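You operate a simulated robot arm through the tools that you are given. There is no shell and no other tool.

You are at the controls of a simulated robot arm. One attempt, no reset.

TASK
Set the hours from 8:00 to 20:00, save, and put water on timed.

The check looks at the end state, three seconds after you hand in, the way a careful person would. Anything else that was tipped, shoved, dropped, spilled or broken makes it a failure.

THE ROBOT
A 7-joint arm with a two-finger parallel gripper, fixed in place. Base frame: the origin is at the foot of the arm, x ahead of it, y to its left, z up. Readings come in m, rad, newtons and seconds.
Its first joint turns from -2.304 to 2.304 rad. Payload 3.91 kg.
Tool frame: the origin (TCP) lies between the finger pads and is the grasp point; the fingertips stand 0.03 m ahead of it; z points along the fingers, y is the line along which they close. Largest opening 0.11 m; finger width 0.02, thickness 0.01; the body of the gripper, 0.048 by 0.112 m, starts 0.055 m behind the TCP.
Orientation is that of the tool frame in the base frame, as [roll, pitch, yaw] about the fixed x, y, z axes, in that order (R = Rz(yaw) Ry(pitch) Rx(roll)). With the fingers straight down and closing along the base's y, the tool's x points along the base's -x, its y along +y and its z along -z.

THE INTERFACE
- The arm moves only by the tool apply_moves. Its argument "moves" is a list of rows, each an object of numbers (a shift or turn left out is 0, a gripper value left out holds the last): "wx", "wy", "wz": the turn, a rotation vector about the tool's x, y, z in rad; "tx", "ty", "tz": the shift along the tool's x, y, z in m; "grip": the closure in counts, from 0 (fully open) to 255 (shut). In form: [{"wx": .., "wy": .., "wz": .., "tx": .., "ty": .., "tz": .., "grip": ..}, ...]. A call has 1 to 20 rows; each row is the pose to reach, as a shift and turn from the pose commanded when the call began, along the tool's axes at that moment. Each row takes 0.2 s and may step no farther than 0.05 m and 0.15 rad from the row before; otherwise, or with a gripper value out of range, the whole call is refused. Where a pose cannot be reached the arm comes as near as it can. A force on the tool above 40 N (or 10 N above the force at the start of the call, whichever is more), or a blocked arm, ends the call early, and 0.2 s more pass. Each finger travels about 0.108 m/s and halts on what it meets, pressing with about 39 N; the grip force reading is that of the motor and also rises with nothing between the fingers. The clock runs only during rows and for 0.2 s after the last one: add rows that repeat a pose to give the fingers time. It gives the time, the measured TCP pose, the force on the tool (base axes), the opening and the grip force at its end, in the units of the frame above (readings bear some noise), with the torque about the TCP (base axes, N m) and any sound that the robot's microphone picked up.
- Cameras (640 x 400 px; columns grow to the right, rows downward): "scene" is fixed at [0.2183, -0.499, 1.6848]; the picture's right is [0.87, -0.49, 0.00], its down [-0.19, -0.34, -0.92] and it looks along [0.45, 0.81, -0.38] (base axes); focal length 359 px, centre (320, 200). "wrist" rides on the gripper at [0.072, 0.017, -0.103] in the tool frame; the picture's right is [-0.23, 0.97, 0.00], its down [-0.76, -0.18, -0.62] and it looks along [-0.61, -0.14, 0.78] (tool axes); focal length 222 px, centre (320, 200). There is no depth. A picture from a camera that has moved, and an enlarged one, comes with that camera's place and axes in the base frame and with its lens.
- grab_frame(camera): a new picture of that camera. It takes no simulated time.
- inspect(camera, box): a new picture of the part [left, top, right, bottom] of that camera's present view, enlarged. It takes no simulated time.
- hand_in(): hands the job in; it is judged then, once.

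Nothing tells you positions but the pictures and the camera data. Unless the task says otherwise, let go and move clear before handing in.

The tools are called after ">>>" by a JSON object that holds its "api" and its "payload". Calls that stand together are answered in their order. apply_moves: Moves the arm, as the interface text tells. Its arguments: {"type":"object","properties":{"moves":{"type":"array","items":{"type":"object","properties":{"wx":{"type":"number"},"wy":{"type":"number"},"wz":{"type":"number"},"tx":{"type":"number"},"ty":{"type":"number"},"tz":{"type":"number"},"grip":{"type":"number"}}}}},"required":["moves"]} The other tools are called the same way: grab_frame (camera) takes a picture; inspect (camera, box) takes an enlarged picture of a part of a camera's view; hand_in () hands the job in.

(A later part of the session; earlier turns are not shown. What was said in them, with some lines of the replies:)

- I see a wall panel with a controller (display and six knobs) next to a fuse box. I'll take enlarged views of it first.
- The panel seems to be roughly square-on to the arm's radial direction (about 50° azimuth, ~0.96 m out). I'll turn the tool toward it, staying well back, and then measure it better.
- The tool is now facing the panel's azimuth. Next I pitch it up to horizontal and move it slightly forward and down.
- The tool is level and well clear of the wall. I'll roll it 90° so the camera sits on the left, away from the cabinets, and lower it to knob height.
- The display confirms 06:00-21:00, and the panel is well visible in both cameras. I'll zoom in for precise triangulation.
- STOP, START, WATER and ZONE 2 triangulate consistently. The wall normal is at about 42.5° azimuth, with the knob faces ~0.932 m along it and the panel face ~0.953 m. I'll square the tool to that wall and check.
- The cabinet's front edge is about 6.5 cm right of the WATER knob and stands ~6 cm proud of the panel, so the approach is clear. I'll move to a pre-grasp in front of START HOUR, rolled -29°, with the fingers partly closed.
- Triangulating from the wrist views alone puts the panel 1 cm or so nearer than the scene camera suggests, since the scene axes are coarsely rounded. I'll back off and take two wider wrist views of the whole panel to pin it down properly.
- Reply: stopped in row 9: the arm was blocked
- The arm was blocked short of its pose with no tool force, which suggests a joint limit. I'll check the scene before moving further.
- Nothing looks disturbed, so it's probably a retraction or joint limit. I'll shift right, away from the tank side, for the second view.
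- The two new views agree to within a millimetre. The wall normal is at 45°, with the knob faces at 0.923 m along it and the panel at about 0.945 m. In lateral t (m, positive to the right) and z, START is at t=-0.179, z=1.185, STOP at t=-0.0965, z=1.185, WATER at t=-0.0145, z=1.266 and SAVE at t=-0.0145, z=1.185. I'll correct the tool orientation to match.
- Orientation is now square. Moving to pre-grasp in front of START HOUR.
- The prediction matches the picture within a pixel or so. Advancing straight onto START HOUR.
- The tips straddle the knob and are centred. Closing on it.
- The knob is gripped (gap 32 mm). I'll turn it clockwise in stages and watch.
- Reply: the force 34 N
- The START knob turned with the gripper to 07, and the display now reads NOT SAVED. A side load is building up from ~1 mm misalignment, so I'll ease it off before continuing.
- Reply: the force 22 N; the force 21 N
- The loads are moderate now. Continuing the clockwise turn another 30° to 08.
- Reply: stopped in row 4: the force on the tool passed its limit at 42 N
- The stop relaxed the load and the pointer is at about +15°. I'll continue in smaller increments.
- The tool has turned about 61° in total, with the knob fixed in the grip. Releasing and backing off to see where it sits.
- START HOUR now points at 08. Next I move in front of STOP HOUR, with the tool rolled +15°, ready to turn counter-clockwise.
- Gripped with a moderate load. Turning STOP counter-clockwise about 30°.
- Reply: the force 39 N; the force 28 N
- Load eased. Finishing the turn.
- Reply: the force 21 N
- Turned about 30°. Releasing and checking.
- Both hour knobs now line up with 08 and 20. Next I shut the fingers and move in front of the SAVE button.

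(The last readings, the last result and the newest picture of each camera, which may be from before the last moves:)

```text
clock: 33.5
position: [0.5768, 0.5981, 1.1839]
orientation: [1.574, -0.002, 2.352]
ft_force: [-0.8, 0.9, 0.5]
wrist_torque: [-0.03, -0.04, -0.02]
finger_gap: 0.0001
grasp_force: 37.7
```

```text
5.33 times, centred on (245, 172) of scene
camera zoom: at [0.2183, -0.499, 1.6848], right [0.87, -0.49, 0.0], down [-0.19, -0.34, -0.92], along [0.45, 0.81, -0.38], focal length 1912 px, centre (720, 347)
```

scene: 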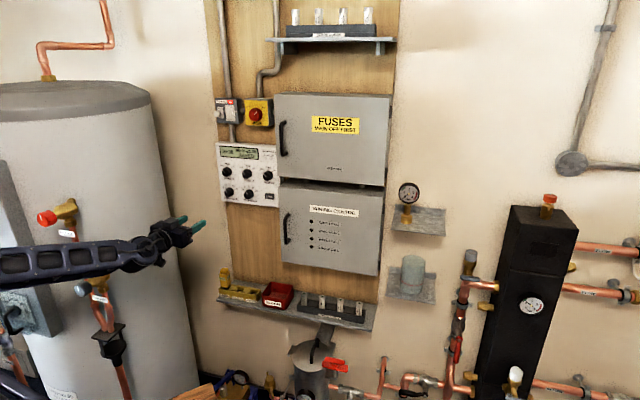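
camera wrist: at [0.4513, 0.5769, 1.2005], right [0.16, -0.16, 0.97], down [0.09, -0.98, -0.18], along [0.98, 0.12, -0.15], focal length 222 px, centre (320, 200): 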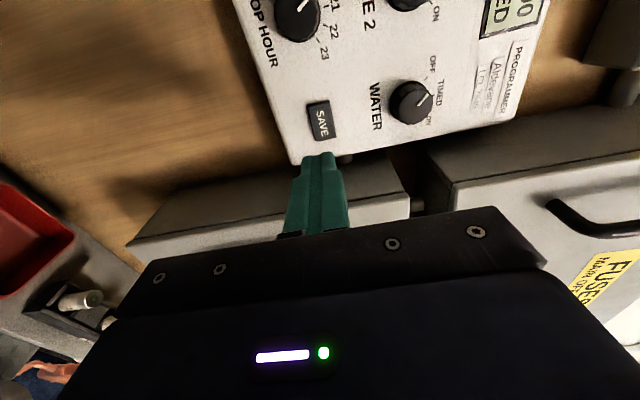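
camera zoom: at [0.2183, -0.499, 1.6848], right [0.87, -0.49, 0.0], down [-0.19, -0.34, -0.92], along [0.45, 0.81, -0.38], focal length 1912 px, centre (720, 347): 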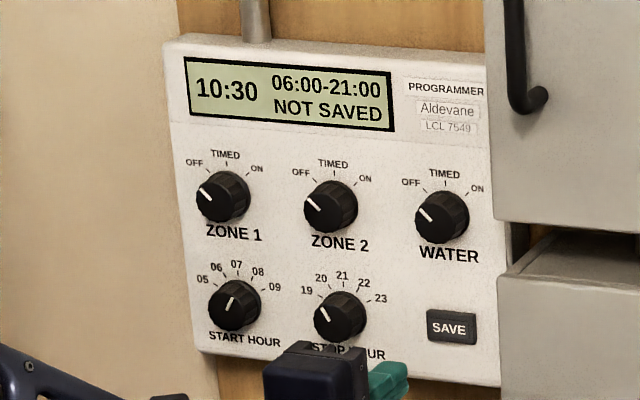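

Aligned with SAVE. I'll advance to just short of it, then press gently in small steps.

>>> {"api": "apply_moves", "payload": {"moves": [{"tz": 0.03}, {"tz": 0.055}, {"tz": 0.07}, {"tz": 0.07}]}}

>>> {"api": "inspect", "payload": {"camera": "wrist", "box": [230, 50, 422, 200]}}

>>> {"api": "inspect", "payload": {"camera": "scene", "box": [205, 135, 285, 210]}}

```text
clock: 34.5
position: [0.6257, 0.6467, 1.184]
orientation: [1.578, 0.001, 2.354]
ft_force: [-0.7, 0.2, 0.7]
wrist_torque: [0.0, -0.01, 0.0]
finger_gap: 0.0
grasp_force: 37.9
```

```text
2.67 times, centred on (326, 125) of wrist
camera zoom: at [0.5012, 0.6251, 1.2014], right [0.16, -0.16, 0.97], down [0.09, -0.98, -0.18], along [0.98, 0.12, -0.15], focal length 592 px, centre (304, 400)
```

zoom: 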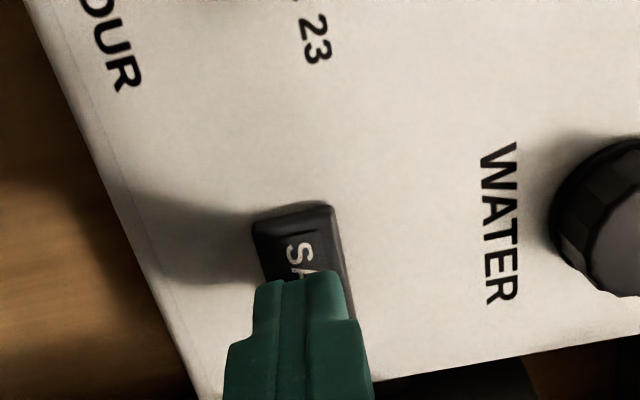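

```text
5.33 times, centred on (245, 172) of scene
camera zoom: at [0.2183, -0.499, 1.6848], right [0.87, -0.49, 0.0], down [-0.19, -0.34, -0.92], along [0.45, 0.81, -0.38], focal length 1912 px, centre (720, 347)
```

zoom: 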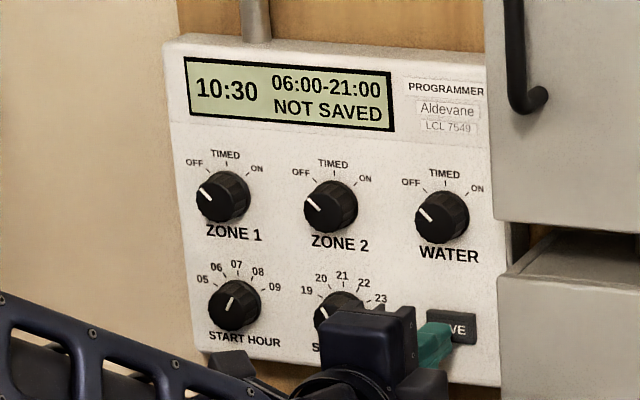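

>>> {"api": "apply_moves", "payload": {"moves": [{"tz": 0.002}, {"tz": 0.004}, {"tz": 0.006}, {"tz": 0.008}, {"tz": 0.01}, {"tz": 0.011}]}}

>>> {"api": "inspect", "payload": {"camera": "scene", "box": [205, 135, 285, 210]}}

```text
clock: 35.9
position: [0.6334, 0.6532, 1.1848]
orientation: [1.574, -0.001, 2.352]
ft_force: [0.3, 0.5, 0.9]
wrist_torque: [-0.02, 0.01, 0.0]
finger_gap: 0.0
grasp_force: 38.2
```

```text
5.33 times, centred on (245, 172) of scene
camera zoom: at [0.2183, -0.499, 1.6848], right [0.87, -0.49, 0.0], down [-0.19, -0.34, -0.92], along [0.45, 0.81, -0.38], focal length 1912 px, centre (720, 347)
```

zoom: 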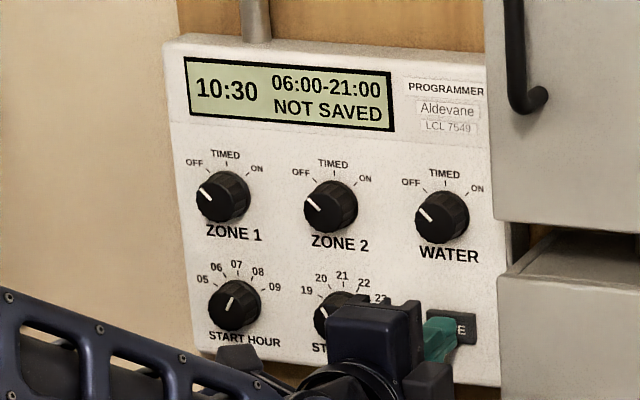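

No contact yet (tip at about D=0.940). Pressing on in 1 mm steps.

>>> {"api": "apply_moves", "payload": {"moves": [{"tz": 0.001}, {"tz": 0.002}, {"tz": 0.003}, {"tz": 0.004}]}}

>>> {"api": "inspect", "payload": {"camera": "scene", "box": [205, 135, 285, 210]}}

```text
clock: 36.9
position: [0.6368, 0.6543, 1.185]
orientation: [1.576, 0.0, 2.354]
ft_force: [-1.8, 0.3, -0.9]
wrist_torque: [-0.02, -0.01, 0.04]
finger_gap: 0.0
grasp_force: 37.6
heard: click
```

```text
5.33 times, centred on (245, 172) of scene
camera zoom: at [0.2183, -0.499, 1.6848], right [0.87, -0.49, 0.0], down [-0.19, -0.34, -0.92], along [0.45, 0.81, -0.38], focal length 1912 px, centre (720, 347)
```

zoom: 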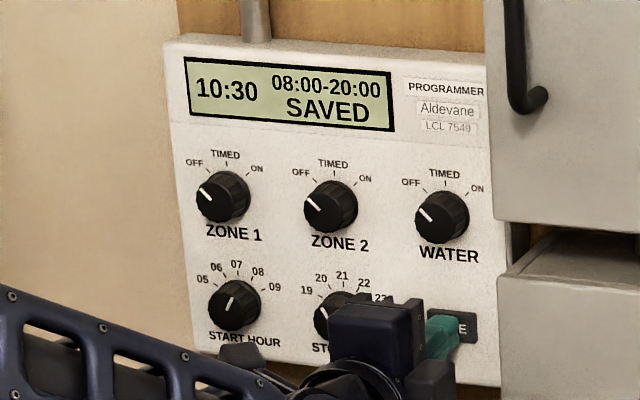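

Click heard, and the display now reads 08:00-20:00 SAVED. Backing off, reopening the fingers and moving up to the WATER knob, rolled about -22°.

>>> {"api": "apply_moves", "payload": {"moves": [{"tz": -0.02}, {"tz": -0.05}, {"tz": -0.083}, {"tz": -0.083, "ty": 0.027, "wz": -0.13, "grip": 120}, {"tz": -0.083, "ty": 0.054, "wz": -0.26}, {"tz": -0.083, "ty": 0.0813, "wz": -0.39}, {"tz": -0.083, "ty": 0.0813, "wz": -0.39}]}}

>>> {"api": "inspect", "payload": {"camera": "wrist", "box": [230, 50, 422, 200]}}

>>> {"api": "grab_frame", "payload": {"camera": "wrist"}}

>>> {"api": "inspect", "payload": {"camera": "scene", "box": [205, 135, 285, 210]}}

```text
clock: 38.5
position: [0.5772, 0.5976, 1.2661]
orientation: [1.577, 0.39, 2.354]
ft_force: [0.6, 0.0, 1.4]
wrist_torque: [0.01, -0.02, -0.01]
finger_gap: 0.0582
grasp_force: 0.2
```

```text
2.67 times, centred on (326, 125) of wrist
camera zoom: at [0.4505, 0.5781, 1.2546], right [-0.11, 0.12, 0.99], down [0.1, -0.99, 0.13], along [0.99, 0.11, 0.1], focal length 592 px, centre (304, 400)
```

zoom: 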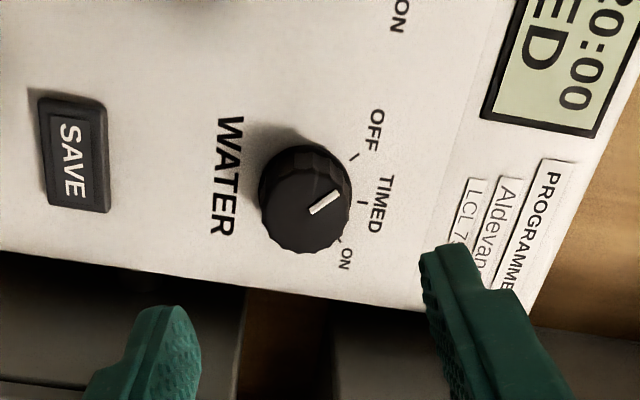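

```text
taken
camera wrist: at [0.4505, 0.5781, 1.2546], right [-0.11, 0.12, 0.99], down [0.1, -0.99, 0.13], along [0.99, 0.11, 0.1], focal length 222 px, centre (320, 200)
```

wrist: 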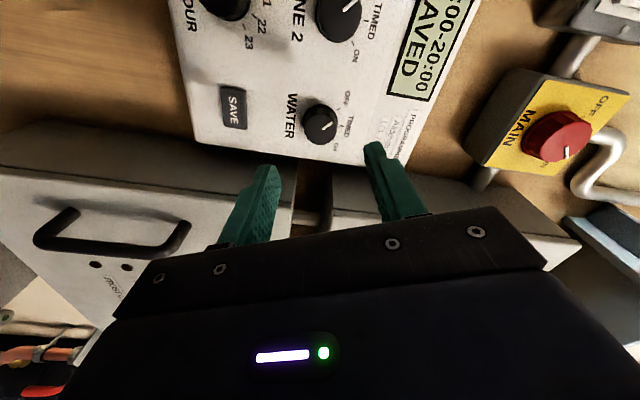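

```text
5.33 times, centred on (245, 172) of scene
camera zoom: at [0.2183, -0.499, 1.6848], right [0.87, -0.49, 0.0], down [-0.19, -0.34, -0.92], along [0.45, 0.81, -0.38], focal length 1912 px, centre (720, 347)
```

zoom: 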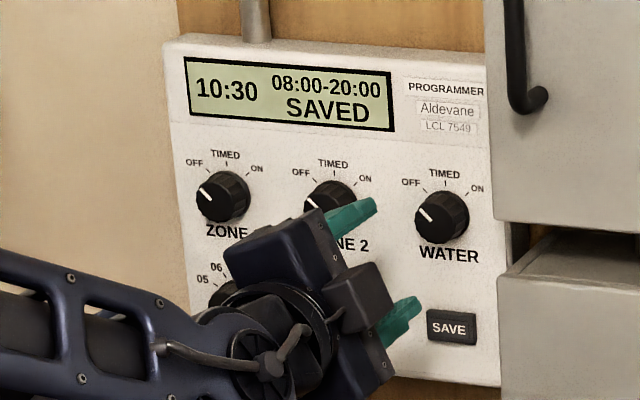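

Well centred on WATER. Advancing and gripping it.

>>> {"api": "apply_moves", "payload": {"moves": [{"tz": 0.03}, {"tz": 0.055}, {"tz": 0.07}, {"tz": 0.079}, {"tz": 0.079}, {"tz": 0.079, "grip": 255}, {"tz": 0.079, "grip": 255}, {"tz": 0.079, "grip": 255}]}}

>>> {"api": "inspect", "payload": {"camera": "wrist", "box": [230, 50, 422, 200]}}

```text
clock: 40.3
position: [0.6335, 0.6554, 1.2652]
orientation: [1.576, 0.387, 2.354]
ft_force: [1.9, 0.6, -1.2]
wrist_torque: [-0.06, 0.05, 0.0]
finger_gap: 0.0329
grasp_force: 44.9
```

```text
2.67 times, centred on (326, 125) of wrist
camera zoom: at [0.5076, 0.6353, 1.2541], right [-0.11, 0.12, 0.99], down [0.1, -0.99, 0.13], along [0.99, 0.11, 0.1], focal length 592 px, centre (304, 400)
```

zoom: 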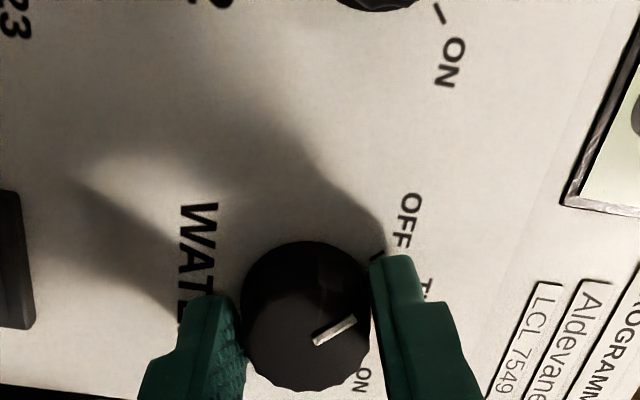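

Clean grip with little load. The pointer sits at about -40°, so I'll turn it clockwise ~0.70 rad in steps.

>>> {"api": "apply_moves", "payload": {"moves": [{"wz": 0.06}, {"wz": 0.12}, {"wz": 0.18}, {"wz": 0.24}, {"wz": 0.3}, {"wz": 0.35}]}}

```text
clock: 41.7
position: [0.6326, 0.655, 1.267]
orientation: [1.572, 0.037, 2.353]
ft_force: [10.1, 24.1, 18.9]
wrist_torque: [0.25, -0.31, 0.39]
finger_gap: 0.033
grasp_force: 44.9
```

>>> {"api": "apply_moves", "payload": {"moves": [{"tx": 0.0005, "ty": 0.0008, "tz": 0.0008}, {"tx": 0.0008, "ty": 0.0015, "tz": 0.001}]}}

```text
clock: 42.3
position: [0.6338, 0.6542, 1.2677]
orientation: [1.577, 0.04, 2.353]
ft_force: [-13.1, -4.2, 11.1]
wrist_torque: [0.47, -0.47, 0.4]
finger_gap: 0.0326
grasp_force: 44.9
```

>>> {"api": "apply_moves", "payload": {"moves": [{"wz": 0.06}, {"wz": 0.12}, {"wz": 0.18}, {"wz": 0.24}, {"wz": 0.3}, {"wz": 0.35}, {"wz": 0.35}]}}

>>> {"api": "inspect", "payload": {"camera": "wrist", "box": [230, 50, 422, 200]}}

>>> {"api": "inspect", "payload": {"camera": "scene", "box": [205, 135, 285, 210]}}

```text
clock: 43.9
position: [0.6335, 0.6547, 1.2684]
orientation: [1.573, -0.313, 2.351]
ft_force: [7.3, 9.2, 13.1]
wrist_torque: [0.36, -0.35, 0.35]
finger_gap: 0.0326
grasp_force: 44.8
```

```text
2.67 times, centred on (326, 125) of wrist
camera zoom: at [0.5141, 0.6279, 1.306], right [0.36, -0.36, 0.86], down [0.03, -0.92, -0.4], along [0.93, 0.17, -0.32], focal length 592 px, centre (304, 400)
```

zoom: 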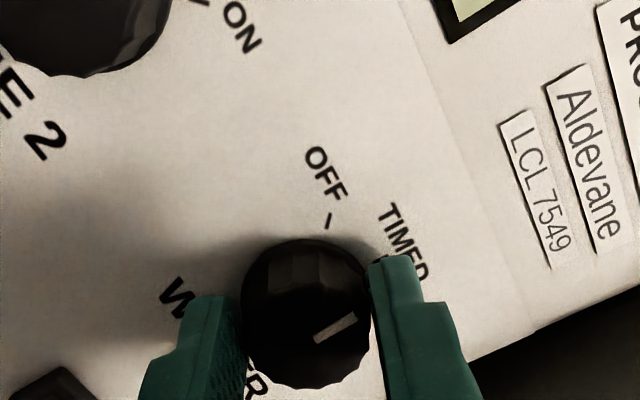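

```text
5.33 times, centred on (245, 172) of scene
camera zoom: at [0.2183, -0.499, 1.6848], right [0.87, -0.49, 0.0], down [-0.19, -0.34, -0.92], along [0.45, 0.81, -0.38], focal length 1912 px, centre (720, 347)
```

zoom: 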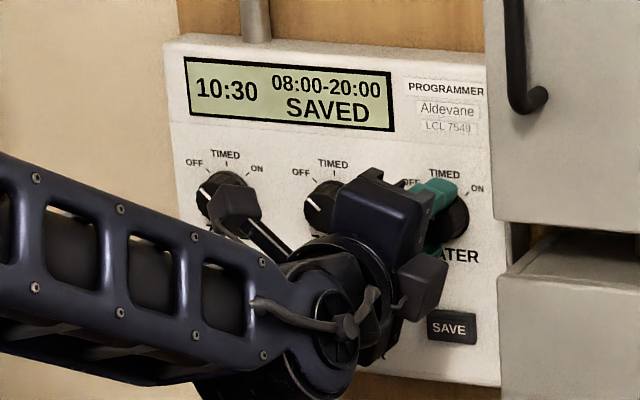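

The pointer is near TIMED but looks about 5° short. I'll turn a touch more, then release and look.

>>> {"api": "apply_moves", "payload": {"moves": [{"wz": 0.04}, {"wz": 0.085}, {"wz": 0.085}, {"wz": 0.085, "grip": 120}, {"wz": 0.085, "grip": 120}, {"wz": 0.085, "grip": 120}, {"wz": 0.085, "tz": -0.02}, {"wz": 0.085, "tz": -0.05}, {"wz": 0.085, "tz": -0.08}, {"wz": 0.085, "tz": -0.08}]}}

>>> {"api": "inspect", "payload": {"camera": "wrist", "box": [230, 50, 422, 200]}}

>>> {"api": "inspect", "payload": {"camera": "scene", "box": [205, 135, 285, 210]}}

```text
clock: 46.1
position: [0.5761, 0.6004, 1.2665]
orientation: [1.577, -0.395, 2.351]
ft_force: [-0.7, -0.2, 0.1]
wrist_torque: [0.0, 0.05, -0.01]
finger_gap: 0.0583
grasp_force: 0.1
```

```text
2.67 times, centred on (326, 125) of wrist
camera zoom: at [0.4597, 0.5705, 1.3103], right [0.41, -0.41, 0.81], down [0.0, -0.89, -0.45], along [0.91, 0.19, -0.37], focal length 592 px, centre (304, 400)
```

zoom: 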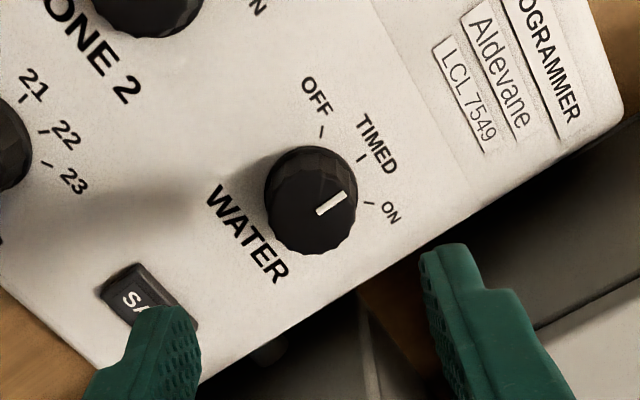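

```text
5.33 times, centred on (245, 172) of scene
camera zoom: at [0.2183, -0.499, 1.6848], right [0.87, -0.49, 0.0], down [-0.19, -0.34, -0.92], along [0.45, 0.81, -0.38], focal length 1912 px, centre (720, 347)
```

zoom: 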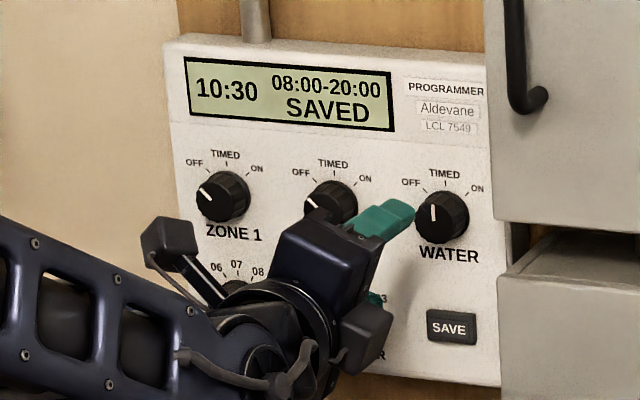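

>>> {"api": "apply_moves", "payload": {"moves": [{"tz": -0.04}, {"tz": -0.08}, {"tz": -0.12}, {"tz": -0.12}]}}

>>> {"api": "inspect", "payload": {"camera": "scene", "box": [244, 160, 276, 184]}}

>>> {"api": "inspect", "payload": {"camera": "scene", "box": [205, 135, 285, 210]}}

>>> {"api": "grab_frame", "payload": {"camera": "scene"}}

>>> {"api": "grab_frame", "payload": {"camera": "wrist"}}

```text
clock: 47.1
position: [0.4925, 0.5135, 1.2685]
orientation: [1.578, -0.398, 2.351]
ft_force: [0.0, -0.1, -0.5]
wrist_torque: [0.0, 0.03, 0.01]
finger_gap: 0.0583
grasp_force: 0.0
```

```text
16.00 times, centred on (260, 172) of scene
camera zoom: at [0.2183, -0.499, 1.6848], right [0.87, -0.49, 0.0], down [-0.19, -0.34, -0.92], along [0.45, 0.81, -0.38], focal length 5737 px, centre (1280, 648)
```

zoom: 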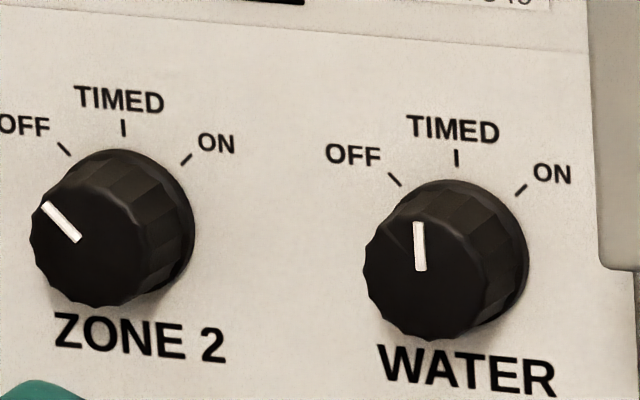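

```text
5.33 times, centred on (245, 172) of scene
camera zoom: at [0.2183, -0.499, 1.6848], right [0.87, -0.49, 0.0], down [-0.19, -0.34, -0.92], along [0.45, 0.81, -0.38], focal length 1912 px, centre (720, 347)
```

zoom: 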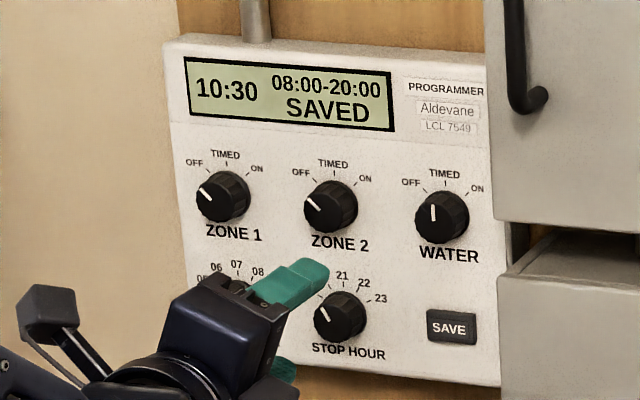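

```text
taken
```

scene: 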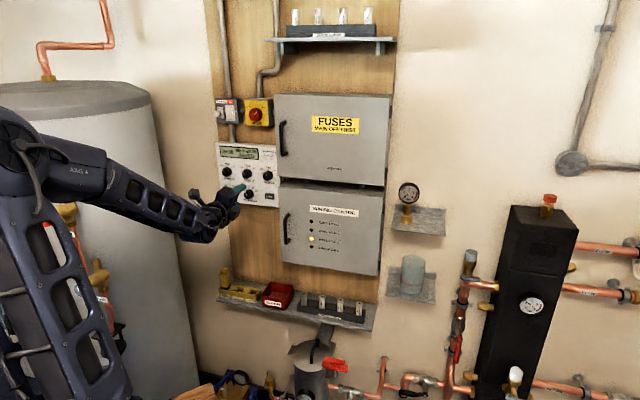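

```text
taken
camera wrist: at [0.3752, 0.4852, 1.3123], right [0.41, -0.41, 0.81], down [0.0, -0.89, -0.45], along [0.91, 0.19, -0.37], focal length 222 px, centre (320, 200)
```

wrist: 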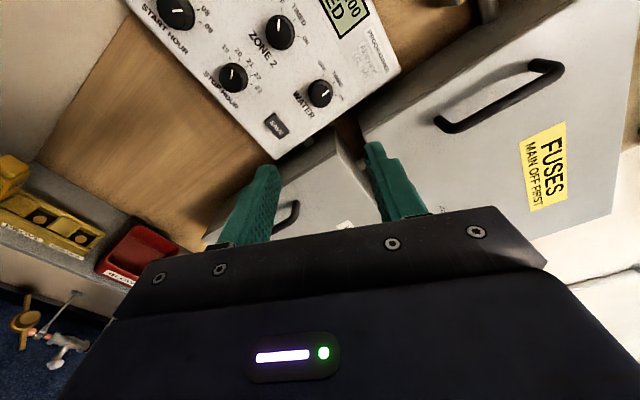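

WATER points at TIMED and a lamp on the wiring centre has lit. I'll check which one it is, and the remaining surroundings.

>>> {"api": "inspect", "payload": {"camera": "scene", "box": [280, 195, 376, 260]}}

>>> {"api": "inspect", "payload": {"camera": "wrist", "box": [130, 0, 370, 150]}}

```text
6.15 times, centred on (328, 228) of scene
camera zoom: at [0.2183, -0.499, 1.6848], right [0.87, -0.49, 0.0], down [-0.19, -0.34, -0.92], along [0.45, 0.81, -0.38], focal length 2207 px, centre (271, 31)
```

zoom: 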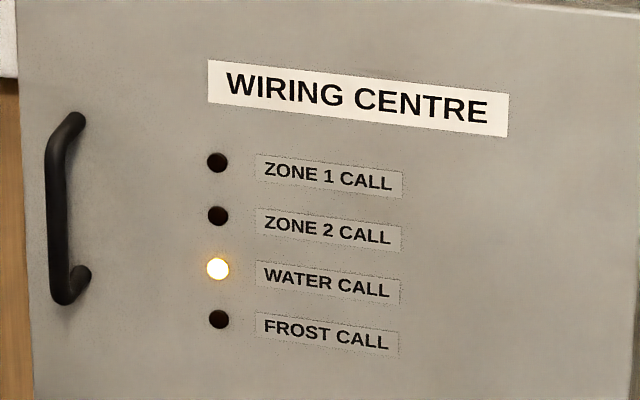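

```text
2.67 times, centred on (250, 75) of wrist
camera zoom: at [0.3752, 0.4852, 1.3123], right [0.41, -0.41, 0.81], down [0.0, -0.89, -0.45], along [0.91, 0.19, -0.37], focal length 592 px, centre (507, 533)
```

zoom: 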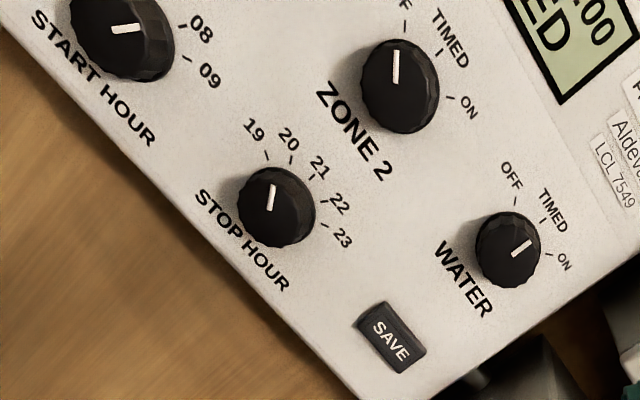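

The display reads 08:00-20:00 SAVED, WATER is on TIMED with the WATER CALL lamp lit, and both zones are still OFF. The gripper is open and clear of the panel, so I'm handing in.

>>> {"api": "hand_in", "payload": {}}

```text
The job is handed in.
```

The programmer now runs 08:00 to 20:00 with the setting saved, and WATER is on TIMED.

- **Hours:** I turned START HOUR to 08 and STOP HOUR to 20, then pressed SAVE. It clicked, and the display changed from NOT SAVED to 08:00-20:00 SAVED.
- **Water:** I turned the WATER knob from OFF to TIMED. The WATER CALL lamp on the wiring centre then lit, as expected at 10:30.
- **Everything else:** ZONE 1 and ZONE 2 are still OFF, and nothing else looked moved in the pictures. Early on, the arm stopped once in open space near the tank. The tool felt no force, so I took it as a joint limit, and the scene picture showed nothing disturbed.

The gripper was open and well back from the panel when I handed in.
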